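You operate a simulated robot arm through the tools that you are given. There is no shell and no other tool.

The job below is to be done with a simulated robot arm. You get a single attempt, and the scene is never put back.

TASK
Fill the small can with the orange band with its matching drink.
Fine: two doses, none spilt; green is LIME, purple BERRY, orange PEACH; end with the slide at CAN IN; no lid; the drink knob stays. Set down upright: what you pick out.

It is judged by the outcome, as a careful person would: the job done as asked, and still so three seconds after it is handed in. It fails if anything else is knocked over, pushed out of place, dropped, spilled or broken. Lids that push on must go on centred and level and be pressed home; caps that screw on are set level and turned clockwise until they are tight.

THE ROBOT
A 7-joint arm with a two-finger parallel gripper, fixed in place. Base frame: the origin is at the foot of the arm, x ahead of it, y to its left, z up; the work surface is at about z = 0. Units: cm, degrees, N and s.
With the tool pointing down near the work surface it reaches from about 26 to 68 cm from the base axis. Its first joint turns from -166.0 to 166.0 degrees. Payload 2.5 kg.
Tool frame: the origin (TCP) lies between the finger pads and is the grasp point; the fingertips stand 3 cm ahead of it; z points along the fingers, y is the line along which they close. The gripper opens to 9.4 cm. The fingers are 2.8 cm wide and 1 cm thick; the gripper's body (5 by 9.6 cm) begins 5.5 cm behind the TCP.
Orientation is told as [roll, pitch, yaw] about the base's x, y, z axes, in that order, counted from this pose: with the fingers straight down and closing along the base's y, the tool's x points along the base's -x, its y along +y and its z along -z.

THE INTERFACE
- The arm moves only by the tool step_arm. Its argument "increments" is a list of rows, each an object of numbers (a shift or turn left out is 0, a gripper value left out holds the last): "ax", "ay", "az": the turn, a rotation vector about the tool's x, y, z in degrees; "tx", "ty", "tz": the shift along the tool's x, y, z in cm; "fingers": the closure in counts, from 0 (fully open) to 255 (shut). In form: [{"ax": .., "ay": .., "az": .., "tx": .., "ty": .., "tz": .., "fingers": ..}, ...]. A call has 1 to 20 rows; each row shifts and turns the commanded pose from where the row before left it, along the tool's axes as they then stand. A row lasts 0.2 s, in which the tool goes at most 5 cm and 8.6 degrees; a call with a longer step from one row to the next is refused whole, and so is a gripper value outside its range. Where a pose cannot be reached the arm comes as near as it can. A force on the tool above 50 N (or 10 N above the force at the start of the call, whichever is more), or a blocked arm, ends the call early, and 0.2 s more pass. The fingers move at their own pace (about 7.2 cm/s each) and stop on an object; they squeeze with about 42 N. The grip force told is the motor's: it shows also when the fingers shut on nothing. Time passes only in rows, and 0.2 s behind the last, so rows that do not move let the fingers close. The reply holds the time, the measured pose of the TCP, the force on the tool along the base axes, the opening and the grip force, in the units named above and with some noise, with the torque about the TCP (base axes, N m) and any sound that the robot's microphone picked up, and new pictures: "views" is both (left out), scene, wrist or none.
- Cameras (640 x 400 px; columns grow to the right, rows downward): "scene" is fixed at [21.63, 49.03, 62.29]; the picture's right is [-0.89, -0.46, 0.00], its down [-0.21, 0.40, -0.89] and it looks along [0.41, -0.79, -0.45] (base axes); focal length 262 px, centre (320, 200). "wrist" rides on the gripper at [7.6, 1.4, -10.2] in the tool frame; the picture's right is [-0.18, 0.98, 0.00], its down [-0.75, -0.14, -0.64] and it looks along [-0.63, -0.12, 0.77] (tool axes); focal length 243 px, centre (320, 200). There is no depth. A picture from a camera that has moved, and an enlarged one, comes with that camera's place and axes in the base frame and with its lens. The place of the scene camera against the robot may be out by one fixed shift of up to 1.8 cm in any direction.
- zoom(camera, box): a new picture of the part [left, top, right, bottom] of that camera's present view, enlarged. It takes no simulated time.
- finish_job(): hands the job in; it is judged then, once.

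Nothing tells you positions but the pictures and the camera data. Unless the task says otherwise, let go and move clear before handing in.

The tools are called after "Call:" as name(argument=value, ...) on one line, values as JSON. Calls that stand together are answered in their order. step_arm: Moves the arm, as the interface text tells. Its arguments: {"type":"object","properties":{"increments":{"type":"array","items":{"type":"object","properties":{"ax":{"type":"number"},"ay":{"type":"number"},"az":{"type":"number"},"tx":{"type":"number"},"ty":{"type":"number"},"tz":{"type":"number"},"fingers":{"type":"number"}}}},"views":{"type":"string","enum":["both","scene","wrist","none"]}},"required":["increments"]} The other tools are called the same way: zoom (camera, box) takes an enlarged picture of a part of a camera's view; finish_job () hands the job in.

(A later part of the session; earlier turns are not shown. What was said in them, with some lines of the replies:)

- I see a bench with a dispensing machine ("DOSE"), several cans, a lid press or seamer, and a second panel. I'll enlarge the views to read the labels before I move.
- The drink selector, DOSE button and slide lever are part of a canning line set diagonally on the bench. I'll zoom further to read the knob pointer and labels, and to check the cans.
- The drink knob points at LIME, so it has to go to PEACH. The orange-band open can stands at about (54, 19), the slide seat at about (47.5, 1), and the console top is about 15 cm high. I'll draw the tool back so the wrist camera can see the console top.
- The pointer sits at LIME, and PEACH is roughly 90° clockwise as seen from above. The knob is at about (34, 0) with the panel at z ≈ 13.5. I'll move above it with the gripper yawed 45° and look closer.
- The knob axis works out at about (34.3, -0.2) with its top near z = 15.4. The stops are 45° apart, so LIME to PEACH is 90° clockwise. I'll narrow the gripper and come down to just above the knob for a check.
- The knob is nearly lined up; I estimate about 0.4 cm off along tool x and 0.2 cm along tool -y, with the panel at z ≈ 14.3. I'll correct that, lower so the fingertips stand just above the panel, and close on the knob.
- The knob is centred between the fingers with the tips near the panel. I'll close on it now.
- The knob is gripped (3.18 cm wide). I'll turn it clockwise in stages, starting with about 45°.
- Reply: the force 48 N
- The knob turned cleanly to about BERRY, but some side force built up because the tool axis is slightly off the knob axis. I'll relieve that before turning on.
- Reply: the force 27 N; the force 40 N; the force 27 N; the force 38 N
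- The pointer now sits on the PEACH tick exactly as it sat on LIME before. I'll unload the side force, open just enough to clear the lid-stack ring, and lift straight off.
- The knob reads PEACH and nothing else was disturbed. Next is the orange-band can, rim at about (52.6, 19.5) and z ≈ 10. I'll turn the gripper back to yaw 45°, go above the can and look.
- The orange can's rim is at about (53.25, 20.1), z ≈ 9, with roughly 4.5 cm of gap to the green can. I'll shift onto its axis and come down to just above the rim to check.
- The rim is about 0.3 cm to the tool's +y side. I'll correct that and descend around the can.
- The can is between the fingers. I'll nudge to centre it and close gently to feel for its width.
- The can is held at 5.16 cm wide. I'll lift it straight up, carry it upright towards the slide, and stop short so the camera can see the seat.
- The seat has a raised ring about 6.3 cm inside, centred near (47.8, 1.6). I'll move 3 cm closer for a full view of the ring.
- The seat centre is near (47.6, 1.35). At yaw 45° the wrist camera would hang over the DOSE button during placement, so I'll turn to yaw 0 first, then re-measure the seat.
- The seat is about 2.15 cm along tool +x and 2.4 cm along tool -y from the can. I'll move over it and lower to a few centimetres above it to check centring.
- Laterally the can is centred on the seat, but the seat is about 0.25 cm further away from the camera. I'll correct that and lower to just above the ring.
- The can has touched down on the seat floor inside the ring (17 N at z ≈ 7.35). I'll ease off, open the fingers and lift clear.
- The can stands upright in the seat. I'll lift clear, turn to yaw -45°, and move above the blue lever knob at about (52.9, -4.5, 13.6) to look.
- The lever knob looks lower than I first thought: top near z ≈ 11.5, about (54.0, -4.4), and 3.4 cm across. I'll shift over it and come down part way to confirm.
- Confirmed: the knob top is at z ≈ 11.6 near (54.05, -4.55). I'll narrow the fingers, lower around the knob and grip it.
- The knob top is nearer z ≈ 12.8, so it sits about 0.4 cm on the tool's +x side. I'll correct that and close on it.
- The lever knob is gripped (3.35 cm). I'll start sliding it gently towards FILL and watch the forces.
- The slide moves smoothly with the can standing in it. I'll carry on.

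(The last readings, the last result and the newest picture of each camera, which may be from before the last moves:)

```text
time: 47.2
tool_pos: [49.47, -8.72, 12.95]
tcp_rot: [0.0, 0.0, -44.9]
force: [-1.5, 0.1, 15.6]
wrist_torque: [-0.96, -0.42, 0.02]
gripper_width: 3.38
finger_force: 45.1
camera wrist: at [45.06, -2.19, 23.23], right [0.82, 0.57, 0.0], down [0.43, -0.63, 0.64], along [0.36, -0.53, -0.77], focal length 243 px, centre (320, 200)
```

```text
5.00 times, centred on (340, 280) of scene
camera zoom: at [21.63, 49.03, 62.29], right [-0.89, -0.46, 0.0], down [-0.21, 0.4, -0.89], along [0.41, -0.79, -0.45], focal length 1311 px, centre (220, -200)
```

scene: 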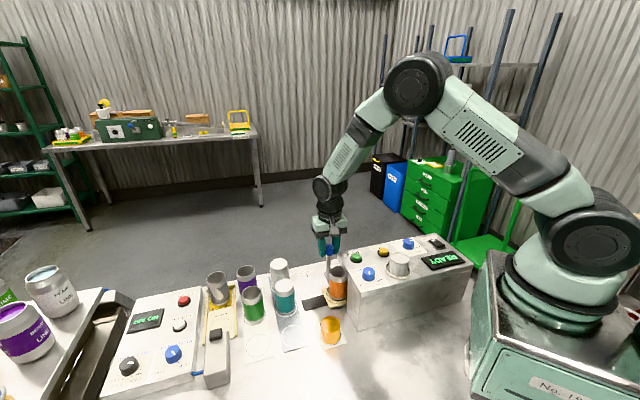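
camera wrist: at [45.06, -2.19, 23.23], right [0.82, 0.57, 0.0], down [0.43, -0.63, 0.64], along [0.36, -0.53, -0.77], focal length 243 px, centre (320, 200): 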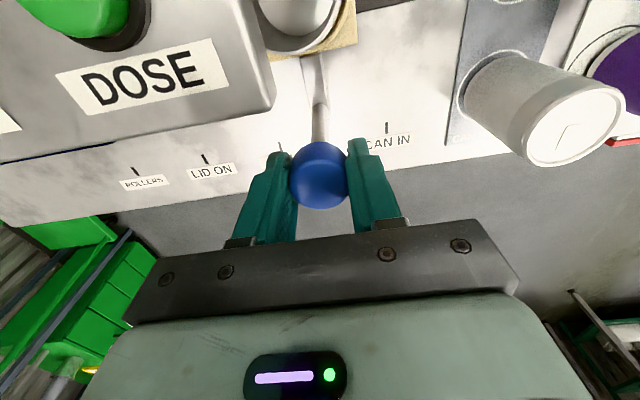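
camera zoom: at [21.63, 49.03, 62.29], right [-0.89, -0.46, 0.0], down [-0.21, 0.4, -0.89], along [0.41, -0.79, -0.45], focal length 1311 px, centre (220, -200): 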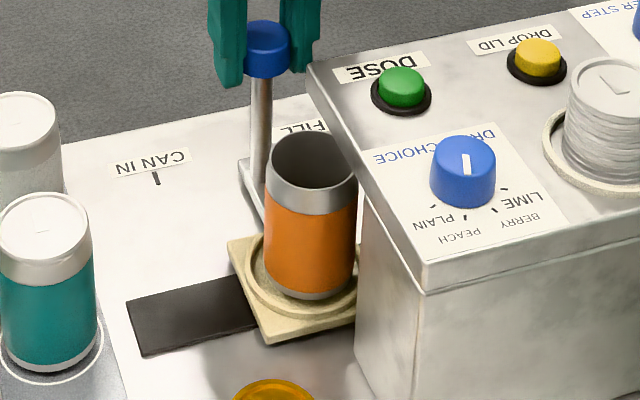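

The can is already entering the console's open bay without resistance. I'll continue most of the remaining way to FILL.

Call:
step_arm(increments=[{"ty": -0.4, "tz": -0.03}, {"ty": -0.5}, {"ty": -0.5}, {"ty": -0.5}, {"ty": -0.5}, {"ty": -0.5}, {"ty": -0.5}, {"ty": -0.5}, {"ty": -0.3}, {}], views="both")

Call:
zoom(camera="wrist", box=[160, 0, 480, 200])

Call:
zoom(camera="scene", box=[290, 220, 390, 320])

```text
time: 49.4
tool_pos: [46.37, -11.79, 12.99]
tcp_rot: [0.0, 0.0, -45.1]
force: [0.0, -1.3, 2.7]
wrist_torque: [0.69, 0.33, 0.02]
gripper_width: 3.39
finger_force: 45.1
camera wrist: at [41.99, -5.25, 23.22], right [0.83, 0.56, 0.0], down [0.43, -0.63, 0.64], along [0.36, -0.53, -0.77], focal length 243 px, centre (320, 200)
```

scene: 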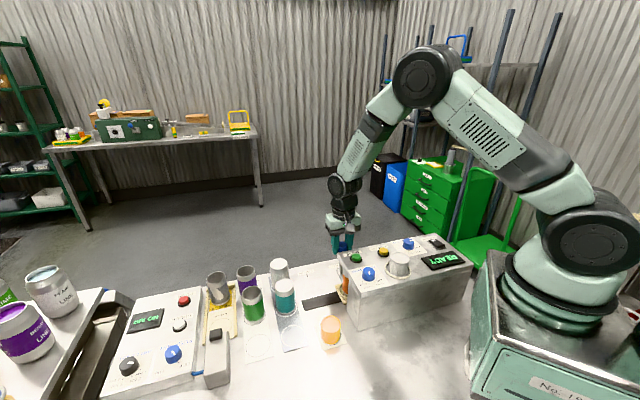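
wrist: 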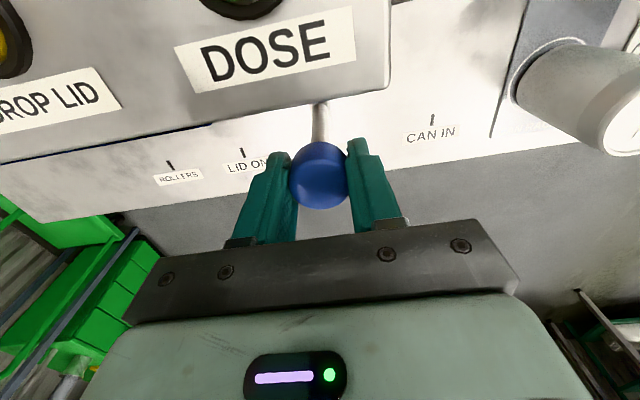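

```text
2.00 times, centred on (320, 100) of wrist
camera zoom: at [41.99, -5.25, 23.22], right [0.83, 0.56, 0.0], down [0.43, -0.63, 0.64], along [0.36, -0.53, -0.77], focal length 485 px, centre (320, 400)
```

zoom: 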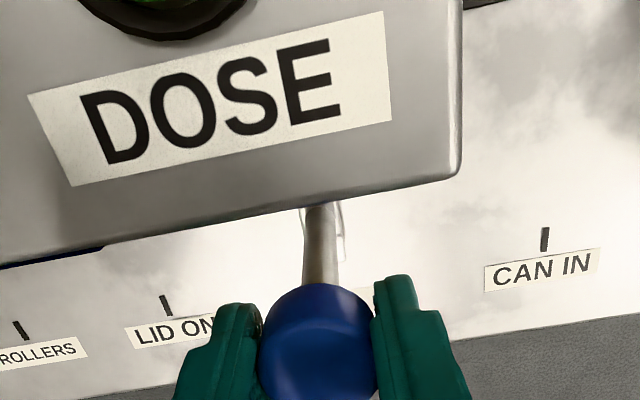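

```text
4.00 times, centred on (340, 270) of scene
camera zoom: at [21.63, 49.03, 62.29], right [-0.89, -0.46, 0.0], down [-0.21, 0.4, -0.89], along [0.41, -0.79, -0.45], focal length 1049 px, centre (240, -80)
```

zoom: 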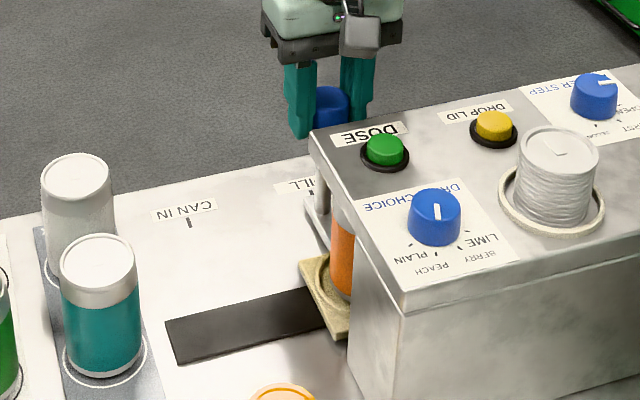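

The lever has travelled about 10.45 cm of the 10.97 cm to the FILL tick. I'll make the last half centimetre.

Call:
step_arm(increments=[{"ty": -0.25}, {"ty": -0.25}, {}, {}], views="both")

Call:
zoom(camera="wrist", box=[160, 0, 480, 200])

Call:
zoom(camera="scene", box=[290, 230, 370, 310])

Call:
zoom(camera="scene", box=[390, 230, 480, 290])

```text
time: 50.4
tool_pos: [46.13, -12.09, 12.99]
tcp_rot: [0.0, 0.0, -44.8]
force: [-4.7, 3.4, -1.1]
wrist_torque: [-0.21, -0.88, -0.04]
gripper_width: 3.36
finger_force: 44.8
camera wrist: at [41.68, -5.57, 23.22], right [0.82, 0.57, 0.0], down [0.43, -0.63, 0.64], along [0.36, -0.53, -0.77], focal length 243 px, centre (320, 200)
```

scene: 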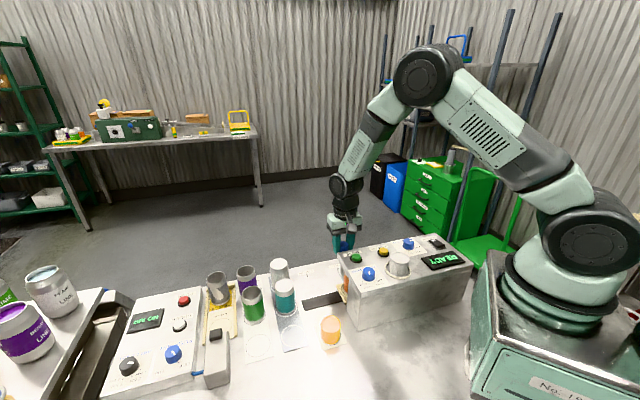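
wrist: 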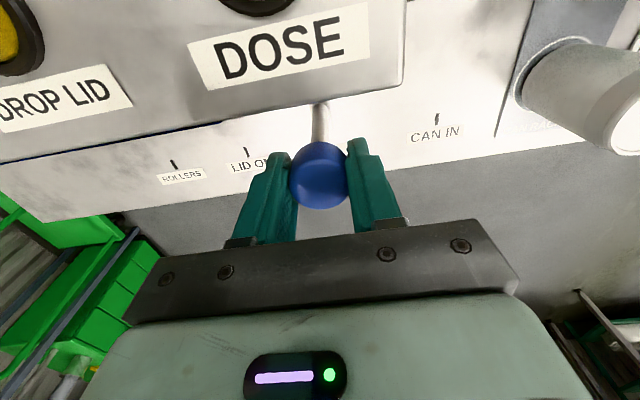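

```text
2.00 times, centred on (320, 100) of wrist
camera zoom: at [41.68, -5.57, 23.22], right [0.82, 0.57, 0.0], down [0.43, -0.63, 0.64], along [0.36, -0.53, -0.77], focal length 485 px, centre (320, 400)
```

zoom: 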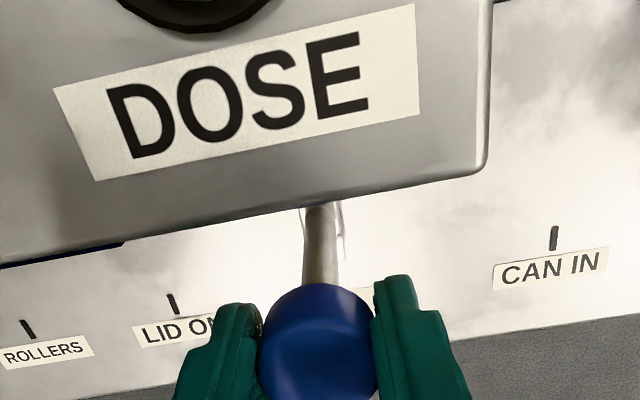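

```text
5.00 times, centred on (330, 270) of scene
camera zoom: at [21.63, 49.03, 62.29], right [-0.89, -0.46, 0.0], down [-0.21, 0.4, -0.89], along [0.41, -0.79, -0.45], focal length 1311 px, centre (270, -150)
```

zoom: 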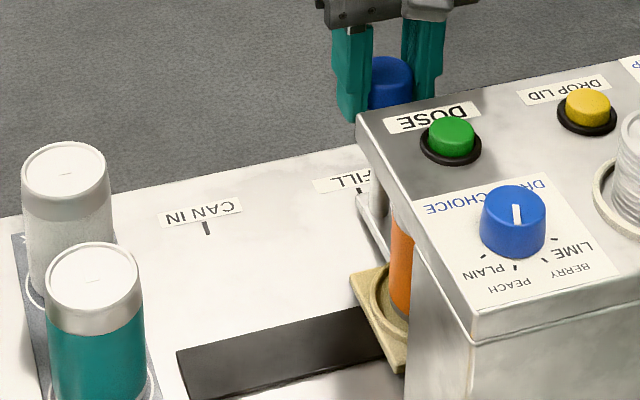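

```text
6.67 times, centred on (435, 260) of scene
camera zoom: at [21.63, 49.03, 62.29], right [-0.89, -0.46, 0.0], down [-0.21, 0.4, -0.89], along [0.41, -0.79, -0.45], focal length 1748 px, centre (-447, -200)
```

zoom: 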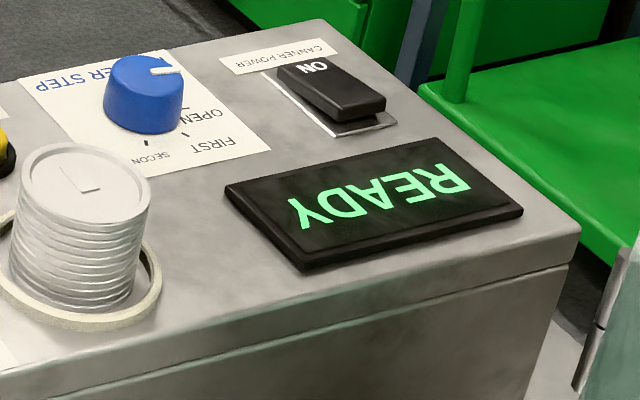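

The lever has moved about 10.9 cm, right at the FILL tick. I'll release the knob, rise, and check the lever arm against the tick before dosing.

Call:
step_arm(increments=[{"fingers": 114}, {}, {}, {"tz": -2}, {"tz": -3}, {"tz": -4}, {}, {}], views="both")

Call:
zoom(camera="wrist", box=[200, 30, 440, 180])

Call:
zoom(camera="scene", box=[300, 230, 370, 300])

```text
time: 52.2
tool_pos: [46.0, -12.11, 22.04]
tcp_rot: [0.1, 0.0, -45.0]
force: [0.7, 0.1, -0.8]
wrist_torque: [-0.02, -0.02, 0.02]
gripper_width: 5.17
finger_force: 0.1
camera wrist: at [41.56, -5.54, 32.3], right [0.83, 0.57, 0.0], down [0.43, -0.63, 0.64], along [0.36, -0.53, -0.77], focal length 243 px, centre (320, 200)
```

scene: 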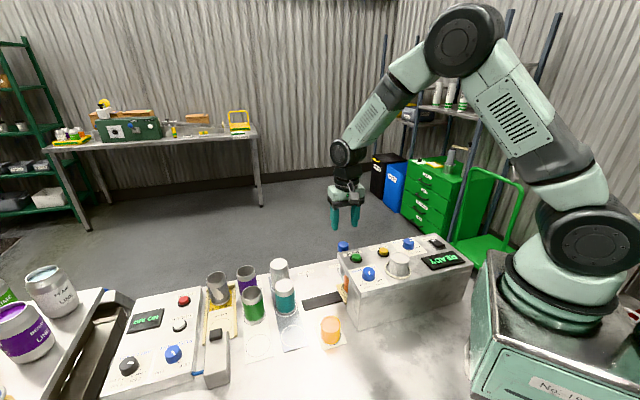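
wrist: 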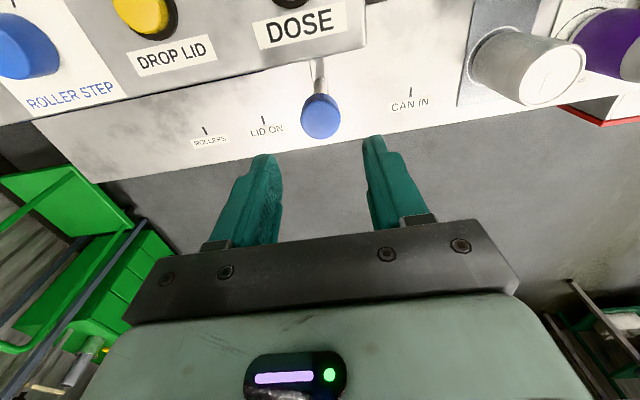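

```text
2.67 times, centred on (320, 105) of wrist
camera zoom: at [41.56, -5.54, 32.3], right [0.83, 0.57, 0.0], down [0.43, -0.63, 0.64], along [0.36, -0.53, -0.77], focal length 647 px, centre (320, 453)
```

zoom: 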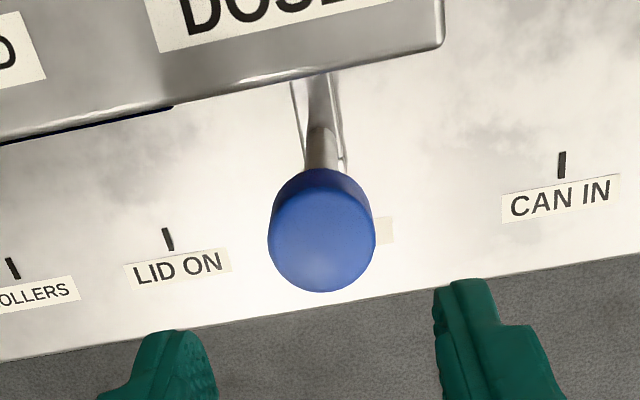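

```text
5.71 times, centred on (335, 265) of scene
camera zoom: at [21.63, 49.03, 62.29], right [-0.89, -0.46, 0.0], down [-0.21, 0.4, -0.89], along [0.41, -0.79, -0.45], focal length 1498 px, centre (234, -171)
```

zoom: 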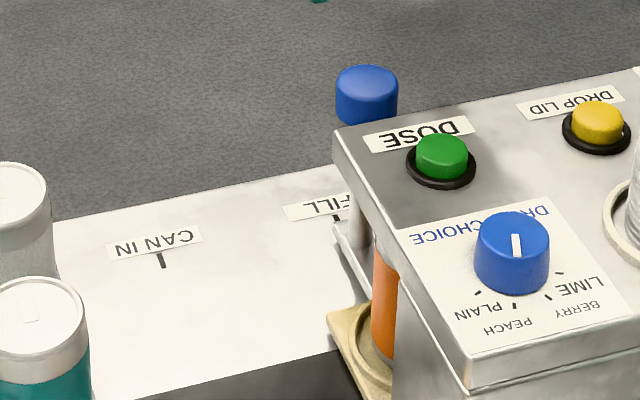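

By the camera geometry the slide has moved 10.97 cm and sits at FILL, and the display still shows READY. Next I'll go above the green DOSE button at about (39.35, -5.3) with the fingers shut and look.

Call:
step_arm(increments=[{"tx": 3.2, "tz": -0.5}, {"tx": 3.2, "tz": -0.5, "fingers": 255}, {"tx": 3.1, "ty": 0.1}, {}, {}], views="both")

Call:
zoom(camera="wrist", box=[220, 50, 420, 220])

Call:
zoom(camera="scene", box=[300, 210, 400, 310])

```text
time: 53.4
tool_pos: [39.52, -5.32, 23.05]
tcp_rot: [0.0, 0.0, -45.0]
force: [0.7, -0.2, 0.6]
wrist_torque: [0.0, -0.03, 0.01]
gripper_width: 0.0
finger_force: 33.3
camera wrist: at [34.97, 1.22, 33.31], right [0.83, 0.56, 0.0], down [0.43, -0.63, 0.64], along [0.36, -0.53, -0.77], focal length 243 px, centre (320, 200)
```

scene: 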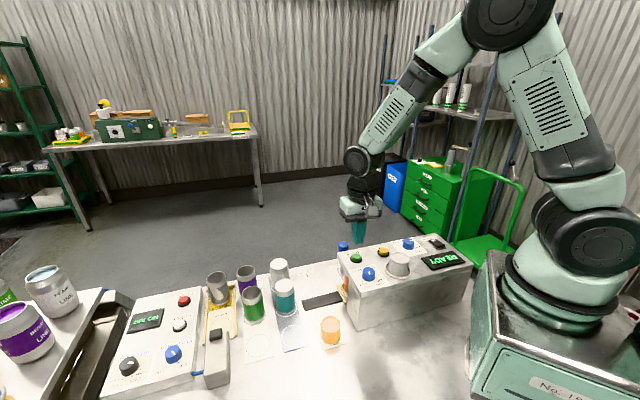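
wrist: 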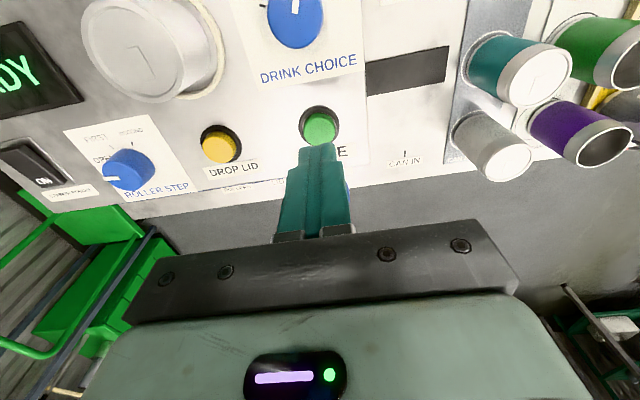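

```text
2.35 times, centred on (320, 135) of wrist
camera zoom: at [34.97, 1.22, 33.31], right [0.83, 0.56, 0.0], down [0.43, -0.63, 0.64], along [0.36, -0.53, -0.77], focal length 571 px, centre (320, 353)
```

zoom: 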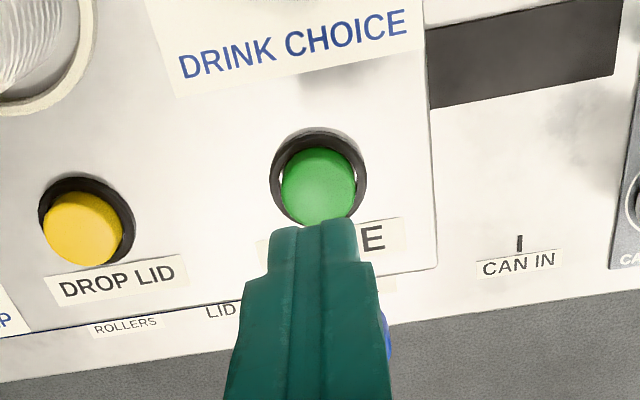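

```text
4.00 times, centred on (350, 260) of scene
camera zoom: at [21.63, 49.03, 62.29], right [-0.89, -0.46, 0.0], down [-0.21, 0.4, -0.89], along [0.41, -0.79, -0.45], focal length 1049 px, centre (200, -40)
```

zoom: 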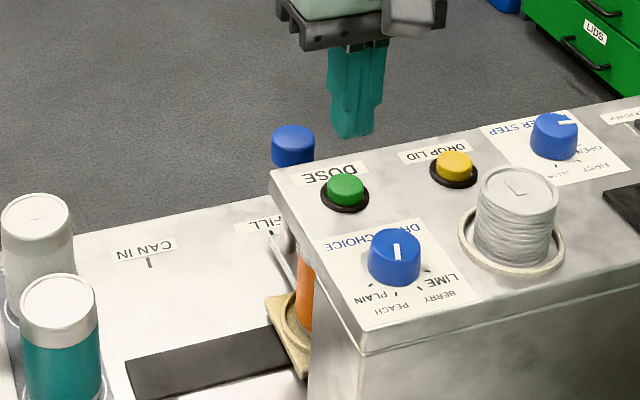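

The DOSE button is right under the tool axis. I'll come down to just above it, then press in small steps.

Call:
step_arm(increments=[{"tz": 2}, {"tz": 1.6}, {}], views="wrist")

Call:
zoom(camera="wrist", box=[220, 80, 420, 250])

Call:
zoom(camera="scene", box=[320, 220, 400, 290])

```text
time: 54.2
tool_pos: [39.62, -5.23, 19.33]
tcp_rot: [-0.1, -0.1, -45.0]
force: [-1.0, -0.1, 0.2]
wrist_torque: [0.03, -0.03, 0.02]
gripper_width: 0.0
finger_force: 32.9
camera wrist: at [35.15, 1.28, 29.61], right [0.83, 0.56, 0.0], down [0.43, -0.63, 0.64], along [0.36, -0.53, -0.77], focal length 243 px, centre (320, 200)
```

wrist: 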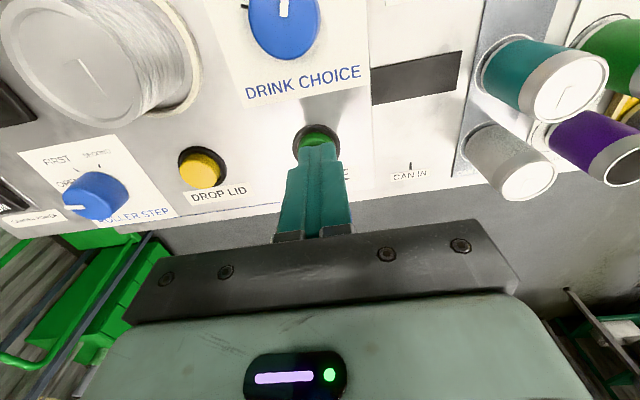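

```text
2.35 times, centred on (320, 165) of wrist
camera zoom: at [35.15, 1.28, 29.61], right [0.83, 0.56, 0.0], down [0.43, -0.63, 0.64], along [0.36, -0.53, -0.77], focal length 571 px, centre (320, 282)
```

zoom: 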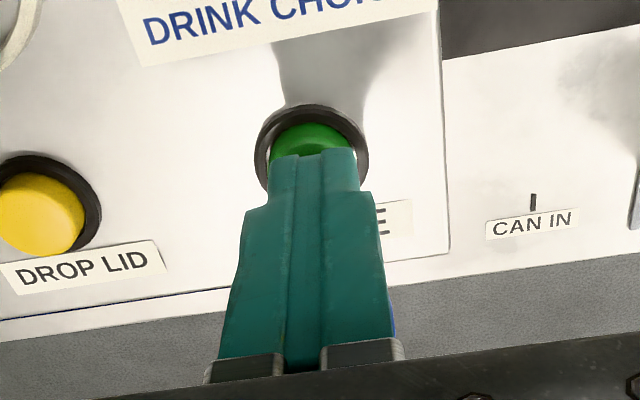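

```text
5.71 times, centred on (360, 255) of scene
camera zoom: at [21.63, 49.03, 62.29], right [-0.89, -0.46, 0.0], down [-0.21, 0.4, -0.89], along [0.41, -0.79, -0.45], focal length 1498 px, centre (91, -114)
```

zoom: 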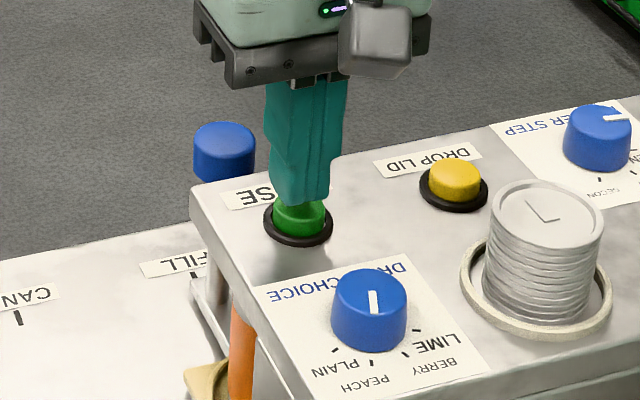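

Call:
step_arm(increments=[{"tz": 0.3}, {"tz": 0.2}, {}], views="scene")

```text
time: 55.0
tool_pos: [39.61, -5.3, 18.93]
tcp_rot: [0.0, 0.0, -45.0]
force: [-0.2, -0.4, -0.1]
wrist_torque: [0.02, 0.01, 0.03]
gripper_width: 0.0
finger_force: 32.7
```

scene: 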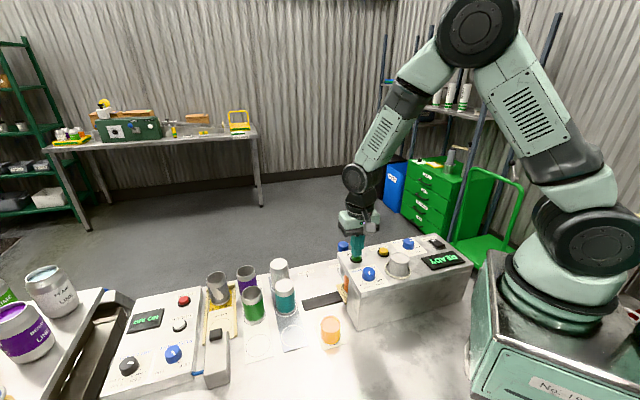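

Call:
step_arm(increments=[{"tz": 0.2}, {}], views="none")

Call:
zoom(camera="scene", box=[320, 220, 400, 290])

```text
time: 55.6
tool_pos: [39.44, -5.35, 18.67]
tcp_rot: [0.0, 0.1, -45.0]
force: [-0.3, -0.7, 0.6]
wrist_torque: [0.02, 0.02, -0.01]
gripper_width: 0.0
finger_force: 33.1
```

```text
5.71 times, centred on (360, 255) of scene
camera zoom: at [21.63, 49.03, 62.29], right [-0.89, -0.46, 0.0], down [-0.21, 0.4, -0.89], along [0.41, -0.79, -0.45], focal length 1498 px, centre (91, -114)
```

zoom: 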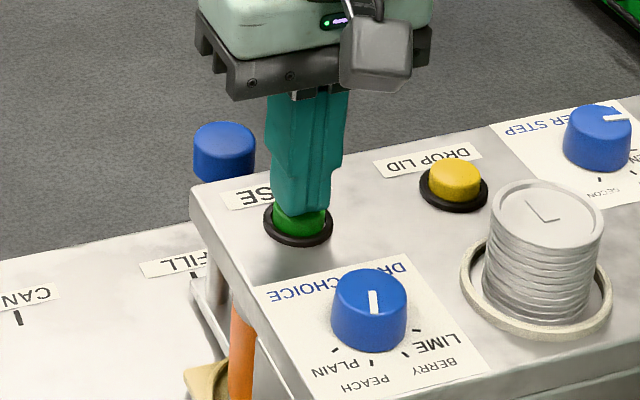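

Call:
step_arm(increments=[{"tz": 0.2}, {}], views="none")

Call:
zoom(camera="scene", box=[320, 220, 480, 320])

```text
time: 56.2
tool_pos: [39.42, -5.38, 18.54]
tcp_rot: [0.0, 0.0, -45.0]
force: [0.7, -0.4, 0.2]
wrist_torque: [0.01, 0.02, -0.01]
gripper_width: 0.0
finger_force: 33.3
```

```text
4.00 times, centred on (400, 270) of scene
camera zoom: at [21.63, 49.03, 62.29], right [-0.89, -0.46, 0.0], down [-0.21, 0.4, -0.89], along [0.41, -0.79, -0.45], focal length 1049 px, centre (0, -80)
```

zoom: 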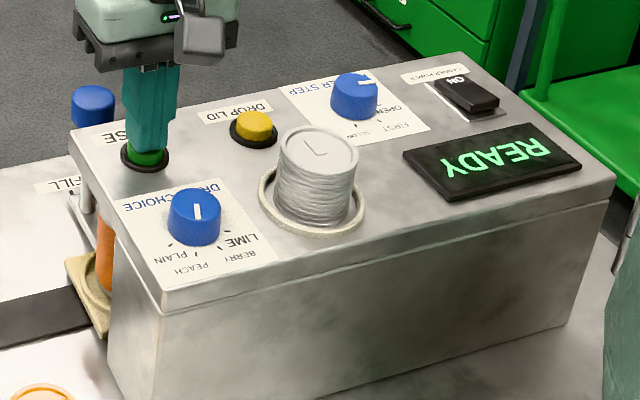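

Call:
step_arm(increments=[{"tz": 0.15}, {}], views="none")

Call:
zoom(camera="scene", box=[320, 220, 480, 320])

```text
time: 56.8
tool_pos: [39.63, -5.35, 18.47]
tcp_rot: [0.1, -0.1, -45.0]
force: [-0.6, -0.6, 0.8]
wrist_torque: [0.02, -0.01, -0.01]
gripper_width: 0.0
finger_force: 32.9
```

```text
4.00 times, centred on (400, 270) of scene
camera zoom: at [21.63, 49.03, 62.29], right [-0.89, -0.46, 0.0], down [-0.21, 0.4, -0.89], along [0.41, -0.79, -0.45], focal length 1049 px, centre (0, -80)
```

zoom: 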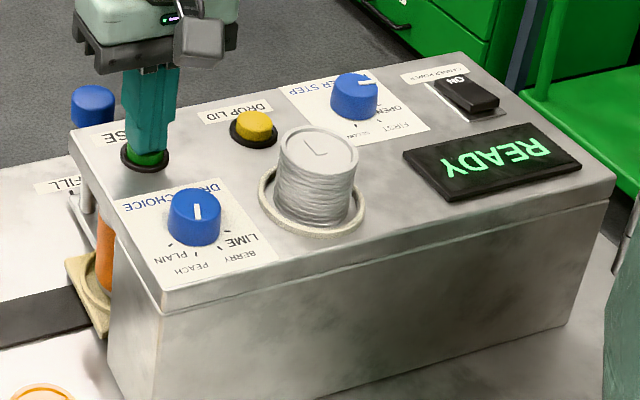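

Call:
step_arm(increments=[{"tz": 0.15}, {}], views="none")

Call:
zoom(camera="scene", box=[320, 220, 480, 320])

```text
time: 57.4
tool_pos: [39.51, -5.24, 18.18]
tcp_rot: [0.0, 0.0, -45.0]
force: [0.3, -1.5, 2.5]
wrist_torque: [-0.03, 0.0, 0.0]
gripper_width: 0.0
finger_force: 32.4
heard: click
```

```text
4.00 times, centred on (400, 270) of scene
camera zoom: at [21.63, 49.03, 62.29], right [-0.89, -0.46, 0.0], down [-0.21, 0.4, -0.89], along [0.41, -0.79, -0.45], focal length 1049 px, centre (0, -80)
```

zoom: 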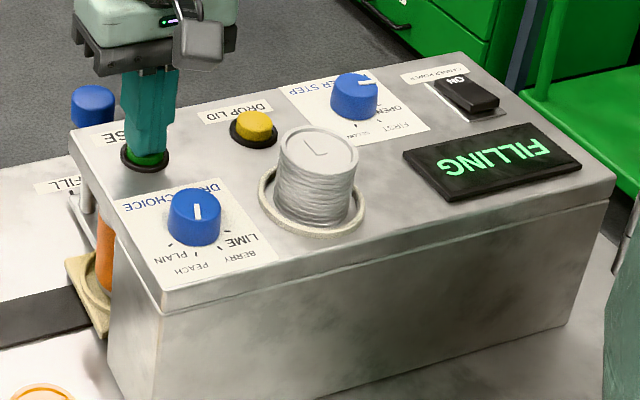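

There was a click and the display now reads FILLING. I'll lift off the button and wait for the first dose to finish.

Call:
step_arm(increments=[{"tz": -0.6}, {}, {}], views="none")

Call:
zoom(camera="scene", box=[320, 220, 480, 320])

```text
time: 58.2
tool_pos: [39.47, -5.35, 18.73]
tcp_rot: [0.1, 0.1, -45.1]
force: [-0.3, 0.0, 0.0]
wrist_torque: [-0.01, 0.0, 0.02]
gripper_width: 0.0
finger_force: 33.4
```

```text
4.00 times, centred on (400, 270) of scene
camera zoom: at [21.63, 49.03, 62.29], right [-0.89, -0.46, 0.0], down [-0.21, 0.4, -0.89], along [0.41, -0.79, -0.45], focal length 1049 px, centre (0, -80)
```

zoom: 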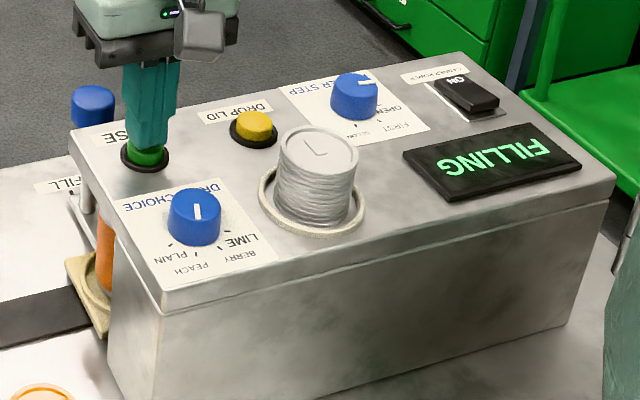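

Still FILLING with the button released, so each press is one dose. I'll wait.

Call:
step_arm(increments=[{}, {}, {}, {}, {}], views="none")

Call:
zoom(camera="scene", box=[320, 220, 480, 320])

```text
time: 59.4
tool_pos: [39.49, -5.4, 18.81]
tcp_rot: [0.0, 0.0, -45.0]
force: [-1.0, -0.2, -0.6]
wrist_torque: [-0.01, 0.01, 0.01]
gripper_width: 0.01
finger_force: 32.7
```

```text
4.00 times, centred on (400, 270) of scene
camera zoom: at [21.63, 49.03, 62.29], right [-0.89, -0.46, 0.0], down [-0.21, 0.4, -0.89], along [0.41, -0.79, -0.45], focal length 1049 px, centre (0, -80)
```

zoom: 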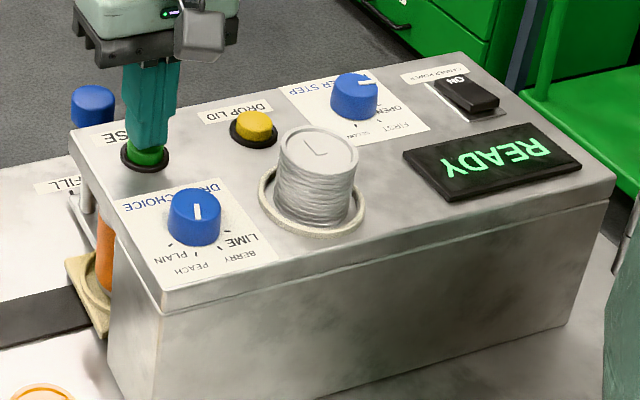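

The display is back to READY, so the first dose is done. I'll press once more for the second.

Call:
step_arm(increments=[{"tz": 0.3}, {"tz": 0.3}, {}], views="none")

Call:
zoom(camera="scene", box=[320, 220, 480, 320])

```text
time: 60.2
tool_pos: [39.51, -5.36, 18.19]
tcp_rot: [0.0, 0.0, -45.0]
force: [-0.5, -1.2, 2.5]
wrist_torque: [-0.03, 0.05, -0.04]
gripper_width: 0.0
finger_force: 32.5
heard: click
```

```text
4.00 times, centred on (400, 270) of scene
camera zoom: at [21.63, 49.03, 62.29], right [-0.89, -0.46, 0.0], down [-0.21, 0.4, -0.89], along [0.41, -0.79, -0.45], focal length 1049 px, centre (0, -80)
```

zoom: 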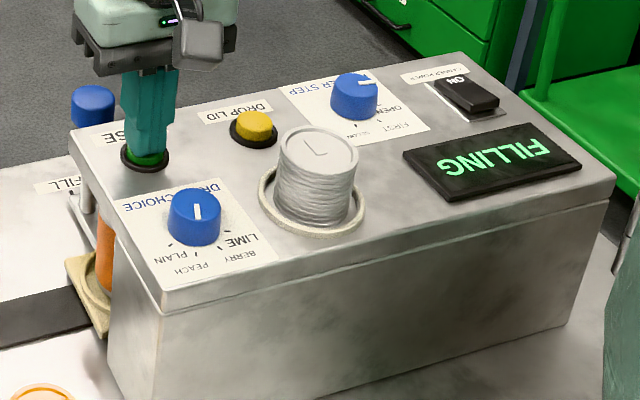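

The second dose is running. I'll lift well clear of the button and wait for READY.

Call:
step_arm(increments=[{"tz": -0.6}, {"tz": -2}, {"tz": -2}, {}, {}, {}, {}, {}, {}, {}, {}, {}], views="scene")

Call:
zoom(camera="scene", box=[320, 220, 480, 320])

```text
time: 62.8
tool_pos: [39.67, -5.38, 22.74]
tcp_rot: [0.0, 0.1, -45.0]
force: [0.0, -0.1, 0.6]
wrist_torque: [-0.02, -0.01, 0.0]
gripper_width: 0.01
finger_force: 33.2
```

scene: 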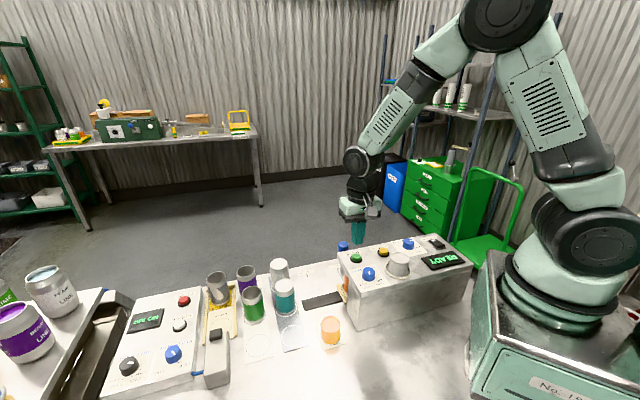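

```text
4.00 times, centred on (400, 270) of scene
camera zoom: at [21.63, 49.03, 62.29], right [-0.89, -0.46, 0.0], down [-0.21, 0.4, -0.89], along [0.41, -0.79, -0.45], focal length 1049 px, centre (0, -80)
```

zoom: 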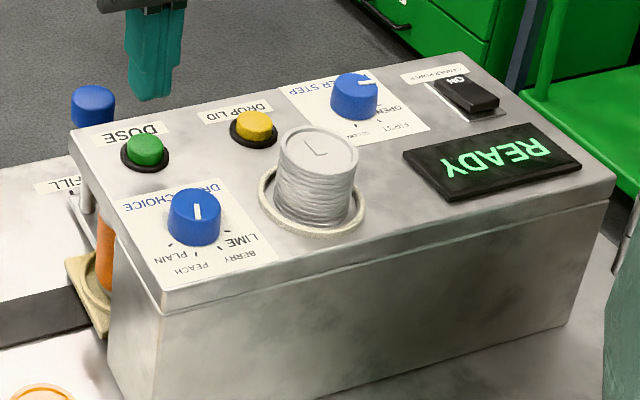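

Both doses are done. I'll retrace to the lever knob, open the fingers to 5.2 cm, and check alignment above it.

Call:
step_arm(increments=[{"tx": -3.2}, {"tx": -3.2}, {"tx": -3.1, "ty": -0.1, "fingers": 114}, {"tz": 2}, {"tz": 2}, {}, {}], views="wrist")

Call:
zoom(camera="wrist", box=[200, 60, 440, 210])

```text
time: 64.4
tool_pos: [46.23, -11.83, 18.68]
tcp_rot: [0.0, 0.0, -45.0]
force: [-0.1, 0.0, -0.2]
wrist_torque: [-0.01, 0.01, 0.0]
gripper_width: 5.18
finger_force: 0.1
camera wrist: at [41.71, -5.46, 28.98], right [0.83, 0.56, 0.0], down [0.43, -0.63, 0.64], along [0.36, -0.53, -0.77], focal length 243 px, centre (320, 200)
```

wrist: 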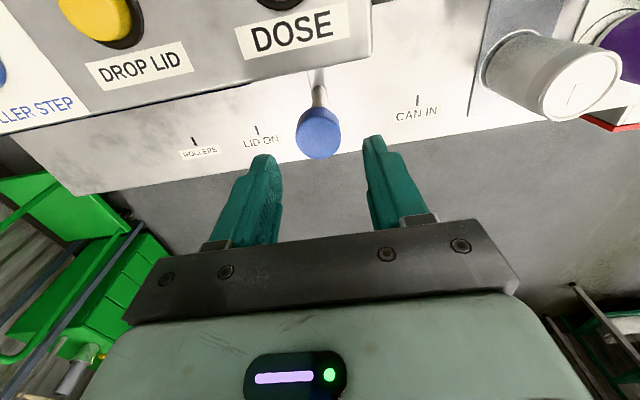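

```text
2.67 times, centred on (320, 135) of wrist
camera zoom: at [41.71, -5.46, 28.98], right [0.83, 0.56, 0.0], down [0.43, -0.63, 0.64], along [0.36, -0.53, -0.77], focal length 647 px, centre (320, 373)
```

zoom: 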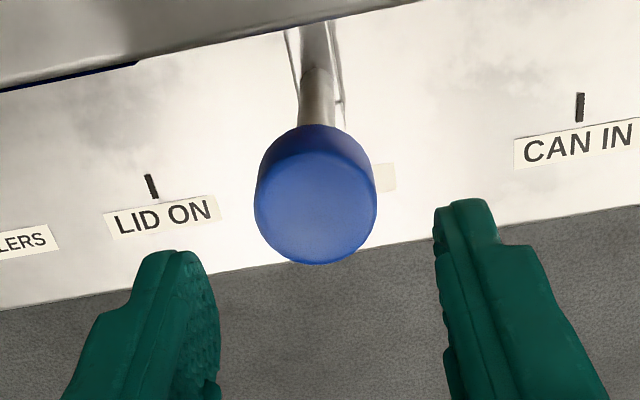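

The knob is centred to within about 0.15 cm. I'll lower around it and grip.

Call:
step_arm(increments=[{"ty": -0.15, "tz": 1.5}, {"tz": 2}, {"tz": 2.1}, {}, {"fingers": 180}, {}, {}, {}], views="both")

Call:
zoom(camera="wrist", box=[200, 60, 440, 210])

```text
time: 66.2
tool_pos: [46.06, -12.22, 13.09]
tcp_rot: [0.0, 0.0, -45.0]
force: [1.5, -1.0, -5.4]
wrist_torque: [0.22, -0.31, 0.0]
gripper_width: 3.32
finger_force: 44.7
camera wrist: at [41.61, -5.67, 23.45], right [0.83, 0.56, 0.0], down [0.43, -0.63, 0.64], along [0.36, -0.53, -0.77], focal length 243 px, centre (320, 200)
```

scene: 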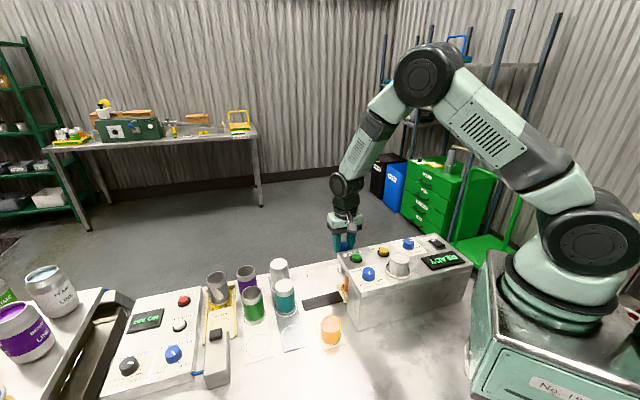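
wrist: 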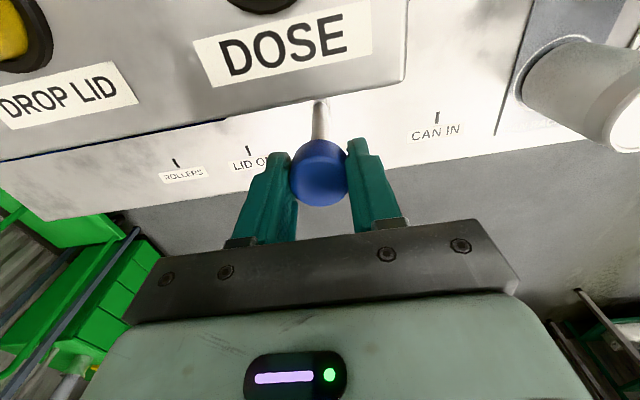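

```text
2.67 times, centred on (320, 135) of wrist
camera zoom: at [41.61, -5.67, 23.45], right [0.83, 0.56, 0.0], down [0.43, -0.63, 0.64], along [0.36, -0.53, -0.77], focal length 647 px, centre (320, 373)
```

zoom: 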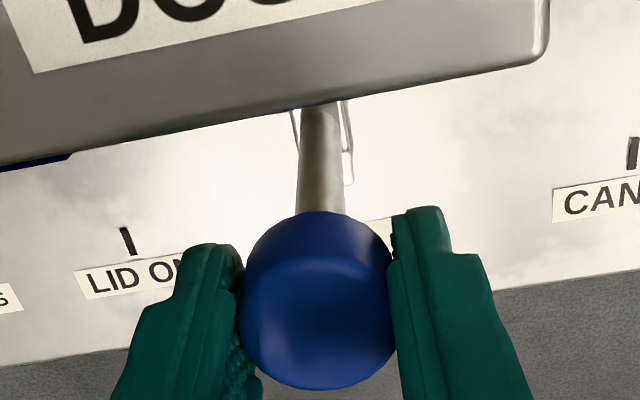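

The knob is gripped. I'll slide back towards CAN IN slowly, with gentle starts and stops so the full can does not slosh.

Call:
step_arm(increments=[{"ty": 0.1}, {"ty": 0.2}, {"ty": 0.3}, {"ty": 0.4}, {"ty": 0.4}, {"ty": 0.4}, {"ty": 0.4}, {"ty": 0.4}, {"ty": 0.4}, {"ty": 0.4}, {"ty": 0.4}, {"ty": 0.4}, {"ty": 0.4}, {"ty": 0.4}, {"ty": 0.4}, {"ty": 0.3}, {"ty": 0.2}, {"ty": 0.1}, {}], views="both")

Call:
zoom(camera="scene", box=[290, 220, 390, 320])

```text
time: 70.2
tool_pos: [50.38, -7.83, 13.14]
tcp_rot: [0.0, -0.1, -45.0]
force: [5.8, -5.3, 4.5]
wrist_torque: [-0.36, 0.15, 0.02]
gripper_width: 3.34
finger_force: 44.7
camera wrist: at [45.85, -1.42, 23.44], right [0.83, 0.56, 0.0], down [0.43, -0.63, 0.64], along [0.36, -0.53, -0.77], focal length 243 px, centre (320, 200)
```

scene: 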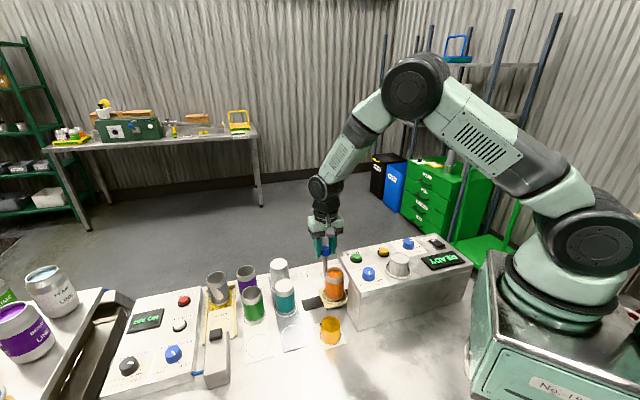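
wrist: 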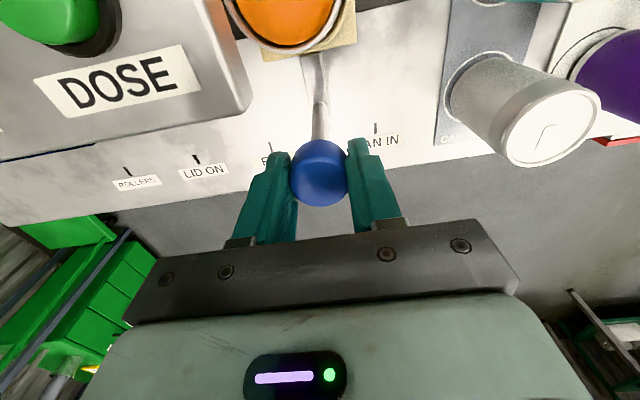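

```text
4.00 times, centred on (340, 270) of scene
camera zoom: at [21.63, 49.03, 62.29], right [-0.89, -0.46, 0.0], down [-0.21, 0.4, -0.89], along [0.41, -0.79, -0.45], focal length 1049 px, centre (240, -80)
```

zoom: 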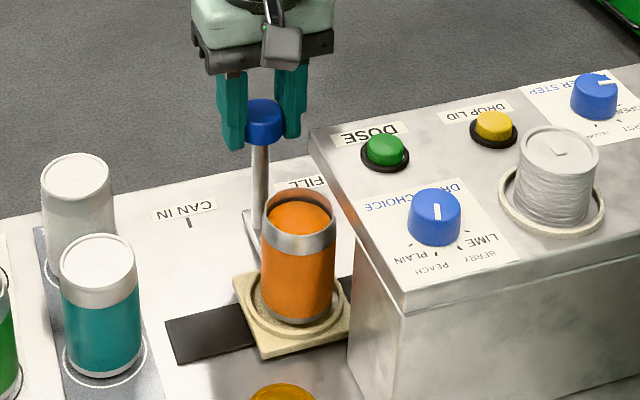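

The can now shows orange drink just below the rim and no spill. I'll continue gently to CAN IN.

Call:
step_arm(increments=[{"ty": 0.1}, {"ty": 0.2}, {"ty": 0.3}, {"ty": 0.3}, {"ty": 0.3}, {"ty": 0.3}, {"ty": 0.3}, {"ty": 0.3}, {"ty": 0.3}, {"ty": 0.3}, {"ty": 0.3}, {"ty": 0.3}, {"ty": 0.3}, {"ty": 0.3}, {"ty": 0.3}, {"ty": 0.3}, {"ty": 0.2}, {"ty": 0.1}, {}], views="both")

Call:
zoom(camera="scene", box=[270, 220, 370, 320])

Call:
zoom(camera="wrist", box=[160, 0, 480, 200])

```text
time: 74.2
tool_pos: [53.67, -4.62, 13.16]
tcp_rot: [0.0, 0.0, -45.0]
force: [2.2, -0.6, -7.9]
wrist_torque: [-0.11, 0.35, -0.23]
gripper_width: 3.36
finger_force: 45.4
camera wrist: at [49.26, 1.99, 23.45], right [0.83, 0.56, 0.0], down [0.43, -0.63, 0.64], along [0.36, -0.53, -0.77], focal length 243 px, centre (320, 200)
```

scene: 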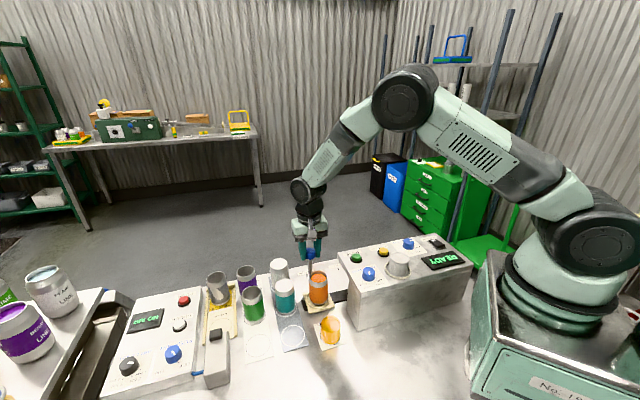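
wrist: 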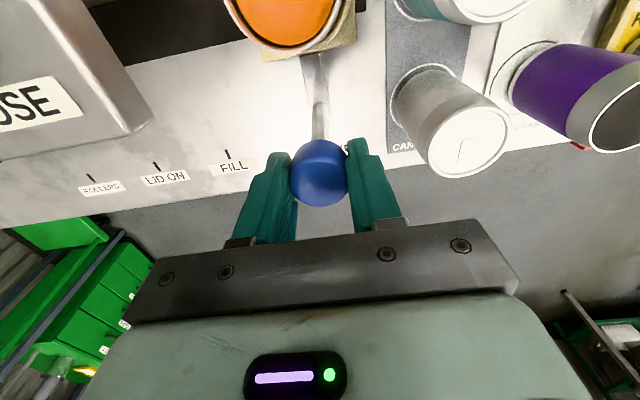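

```text
4.00 times, centred on (320, 270) of scene
camera zoom: at [21.63, 49.03, 62.29], right [-0.89, -0.46, 0.0], down [-0.21, 0.4, -0.89], along [0.41, -0.79, -0.45], focal length 1049 px, centre (320, -80)
```

zoom: 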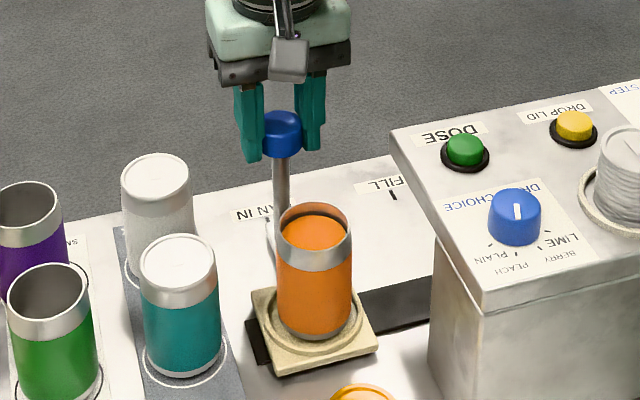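

```text
2.00 times, centred on (320, 100) of wrist
camera zoom: at [49.26, 1.99, 23.45], right [0.83, 0.56, 0.0], down [0.43, -0.63, 0.64], along [0.36, -0.53, -0.77], focal length 485 px, centre (320, 400)
```

zoom: 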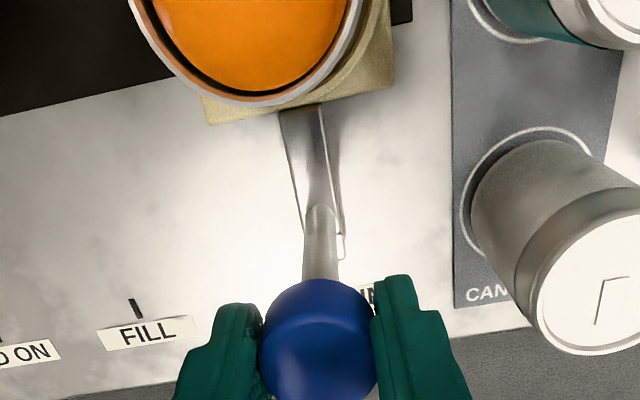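

About 0.2 cm remains to the original CAN IN position. I'll finish that slowly.

Call:
step_arm(increments=[{"ty": 0.1}, {"ty": 0.1}, {}, {}], views="scene")

Call:
zoom(camera="scene", box=[270, 230, 370, 330])

Call:
zoom(camera="wrist", box=[160, 0, 480, 200])

```text
time: 75.2
tool_pos: [53.75, -4.39, 13.16]
tcp_rot: [-0.2, -0.1, -45.0]
force: [3.3, -1.3, -19.9]
wrist_torque: [-0.09, -0.55, -0.06]
gripper_width: 3.37
finger_force: 45.3
```

scene: 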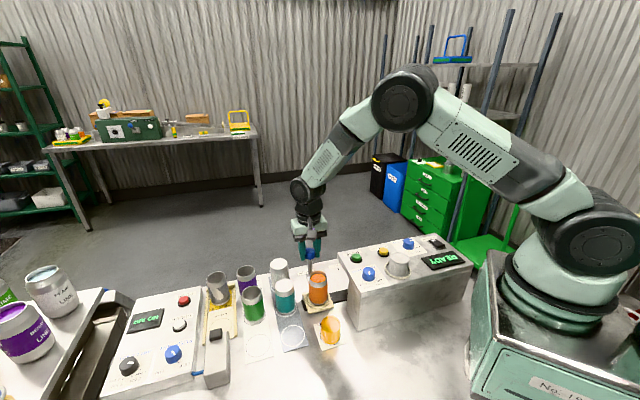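

```text
4.00 times, centred on (320, 280) of scene
camera zoom: at [21.63, 49.03, 62.29], right [-0.89, -0.46, 0.0], down [-0.21, 0.4, -0.89], along [0.41, -0.79, -0.45], focal length 1049 px, centre (320, -120)
```

zoom: 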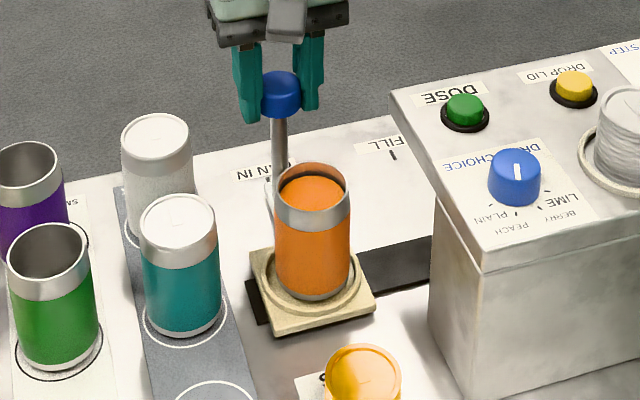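

```text
2.00 times, centred on (320, 100) of wrist
camera zoom: at [49.36, 2.09, 23.45], right [0.82, 0.57, 0.0], down [0.43, -0.63, 0.64], along [0.36, -0.53, -0.77], focal length 485 px, centre (320, 400)
```

zoom: 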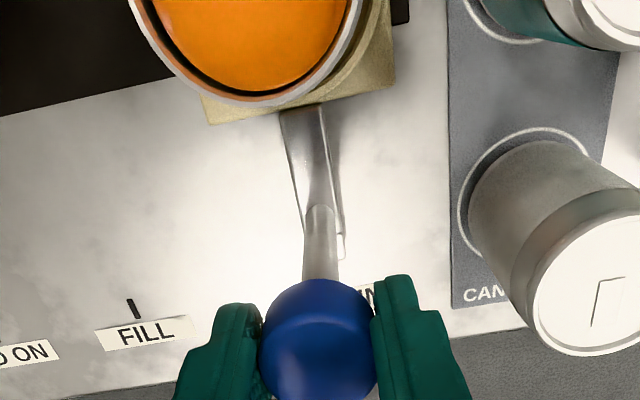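

The plate corners match the original CAN IN position. I'll relieve the slight upward pull, release the knob gently and rise clear.

Call:
step_arm(increments=[{"tz": 0.06}, {"fingers": 150}, {"fingers": 114}, {}, {}, {"tz": -1}, {"tz": -3}, {"tz": -4}, {"tz": -4}, {}], views="both")

Call:
zoom(camera="scene", box=[270, 230, 370, 330])

Call:
zoom(camera="wrist", box=[160, 0, 480, 200])

```text
time: 77.4
tool_pos: [53.7, -4.42, 25.13]
tcp_rot: [0.0, -0.1, -45.0]
force: [-0.5, -0.1, 0.2]
wrist_torque: [-0.02, -0.02, 0.01]
gripper_width: 5.19
finger_force: 0.0
camera wrist: at [49.2, 2.05, 35.46], right [0.83, 0.56, 0.0], down [0.43, -0.63, 0.64], along [0.36, -0.53, -0.77], focal length 243 px, centre (320, 200)
```

scene: 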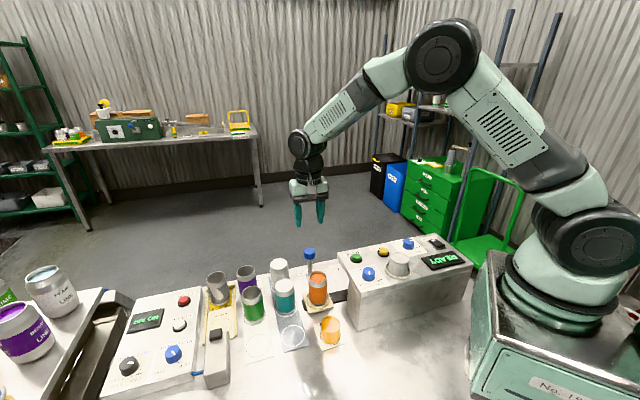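
wrist: 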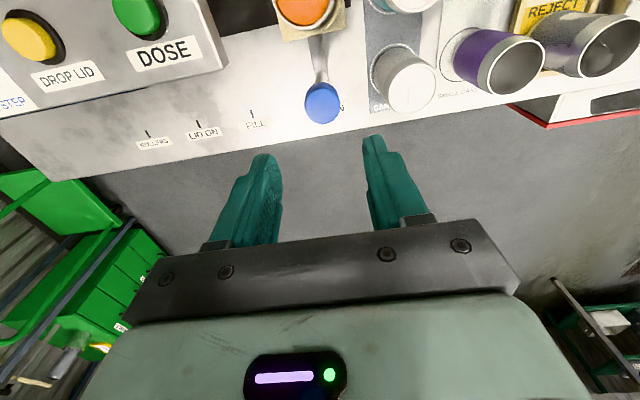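

```text
4.00 times, centred on (320, 280) of scene
camera zoom: at [21.63, 49.03, 62.29], right [-0.89, -0.46, 0.0], down [-0.21, 0.4, -0.89], along [0.41, -0.79, -0.45], focal length 1049 px, centre (320, -120)
```

zoom: 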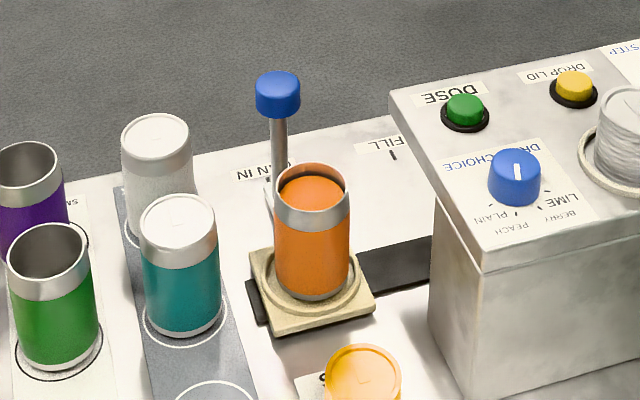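

```text
2.00 times, centred on (320, 100) of wrist
camera zoom: at [49.2, 2.05, 35.46], right [0.83, 0.56, 0.0], down [0.43, -0.63, 0.64], along [0.36, -0.53, -0.77], focal length 485 px, centre (320, 400)
```

zoom: 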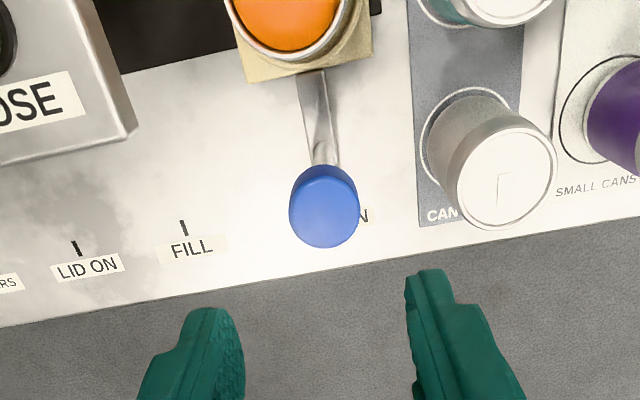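

The can stands upright in the seat at CAN IN, filled with orange PEACH drink from two doses, with no spill in view. The knob is at PEACH, no lid was used, the neighbouring cans look undisturbed, and the gripper is open and well clear. I'm handing in.

Call:
finish_job()

```text
The job is handed in.
```

I filled the small orange-band can with two doses of PEACH and handed the job in. I saw no spill in any camera view, but the inside of the filling bay was hidden from the cameras.

- **Drink:** I turned the drink knob from LIME to PEACH and left it there. I took "the drink knob stays" to mean it need not be turned back.
- **Doses:** I pressed DOSE twice. Each press clicked, showed FILLING and returned to READY. The drink stands just below the rim.
- **Slide and can:** The slide is back at CAN IN. The can stands upright in the slide's seat with no lid.
- **Everything else:** The other cans and the controls look undisturbed, and the gripper was open and clear when I handed in.
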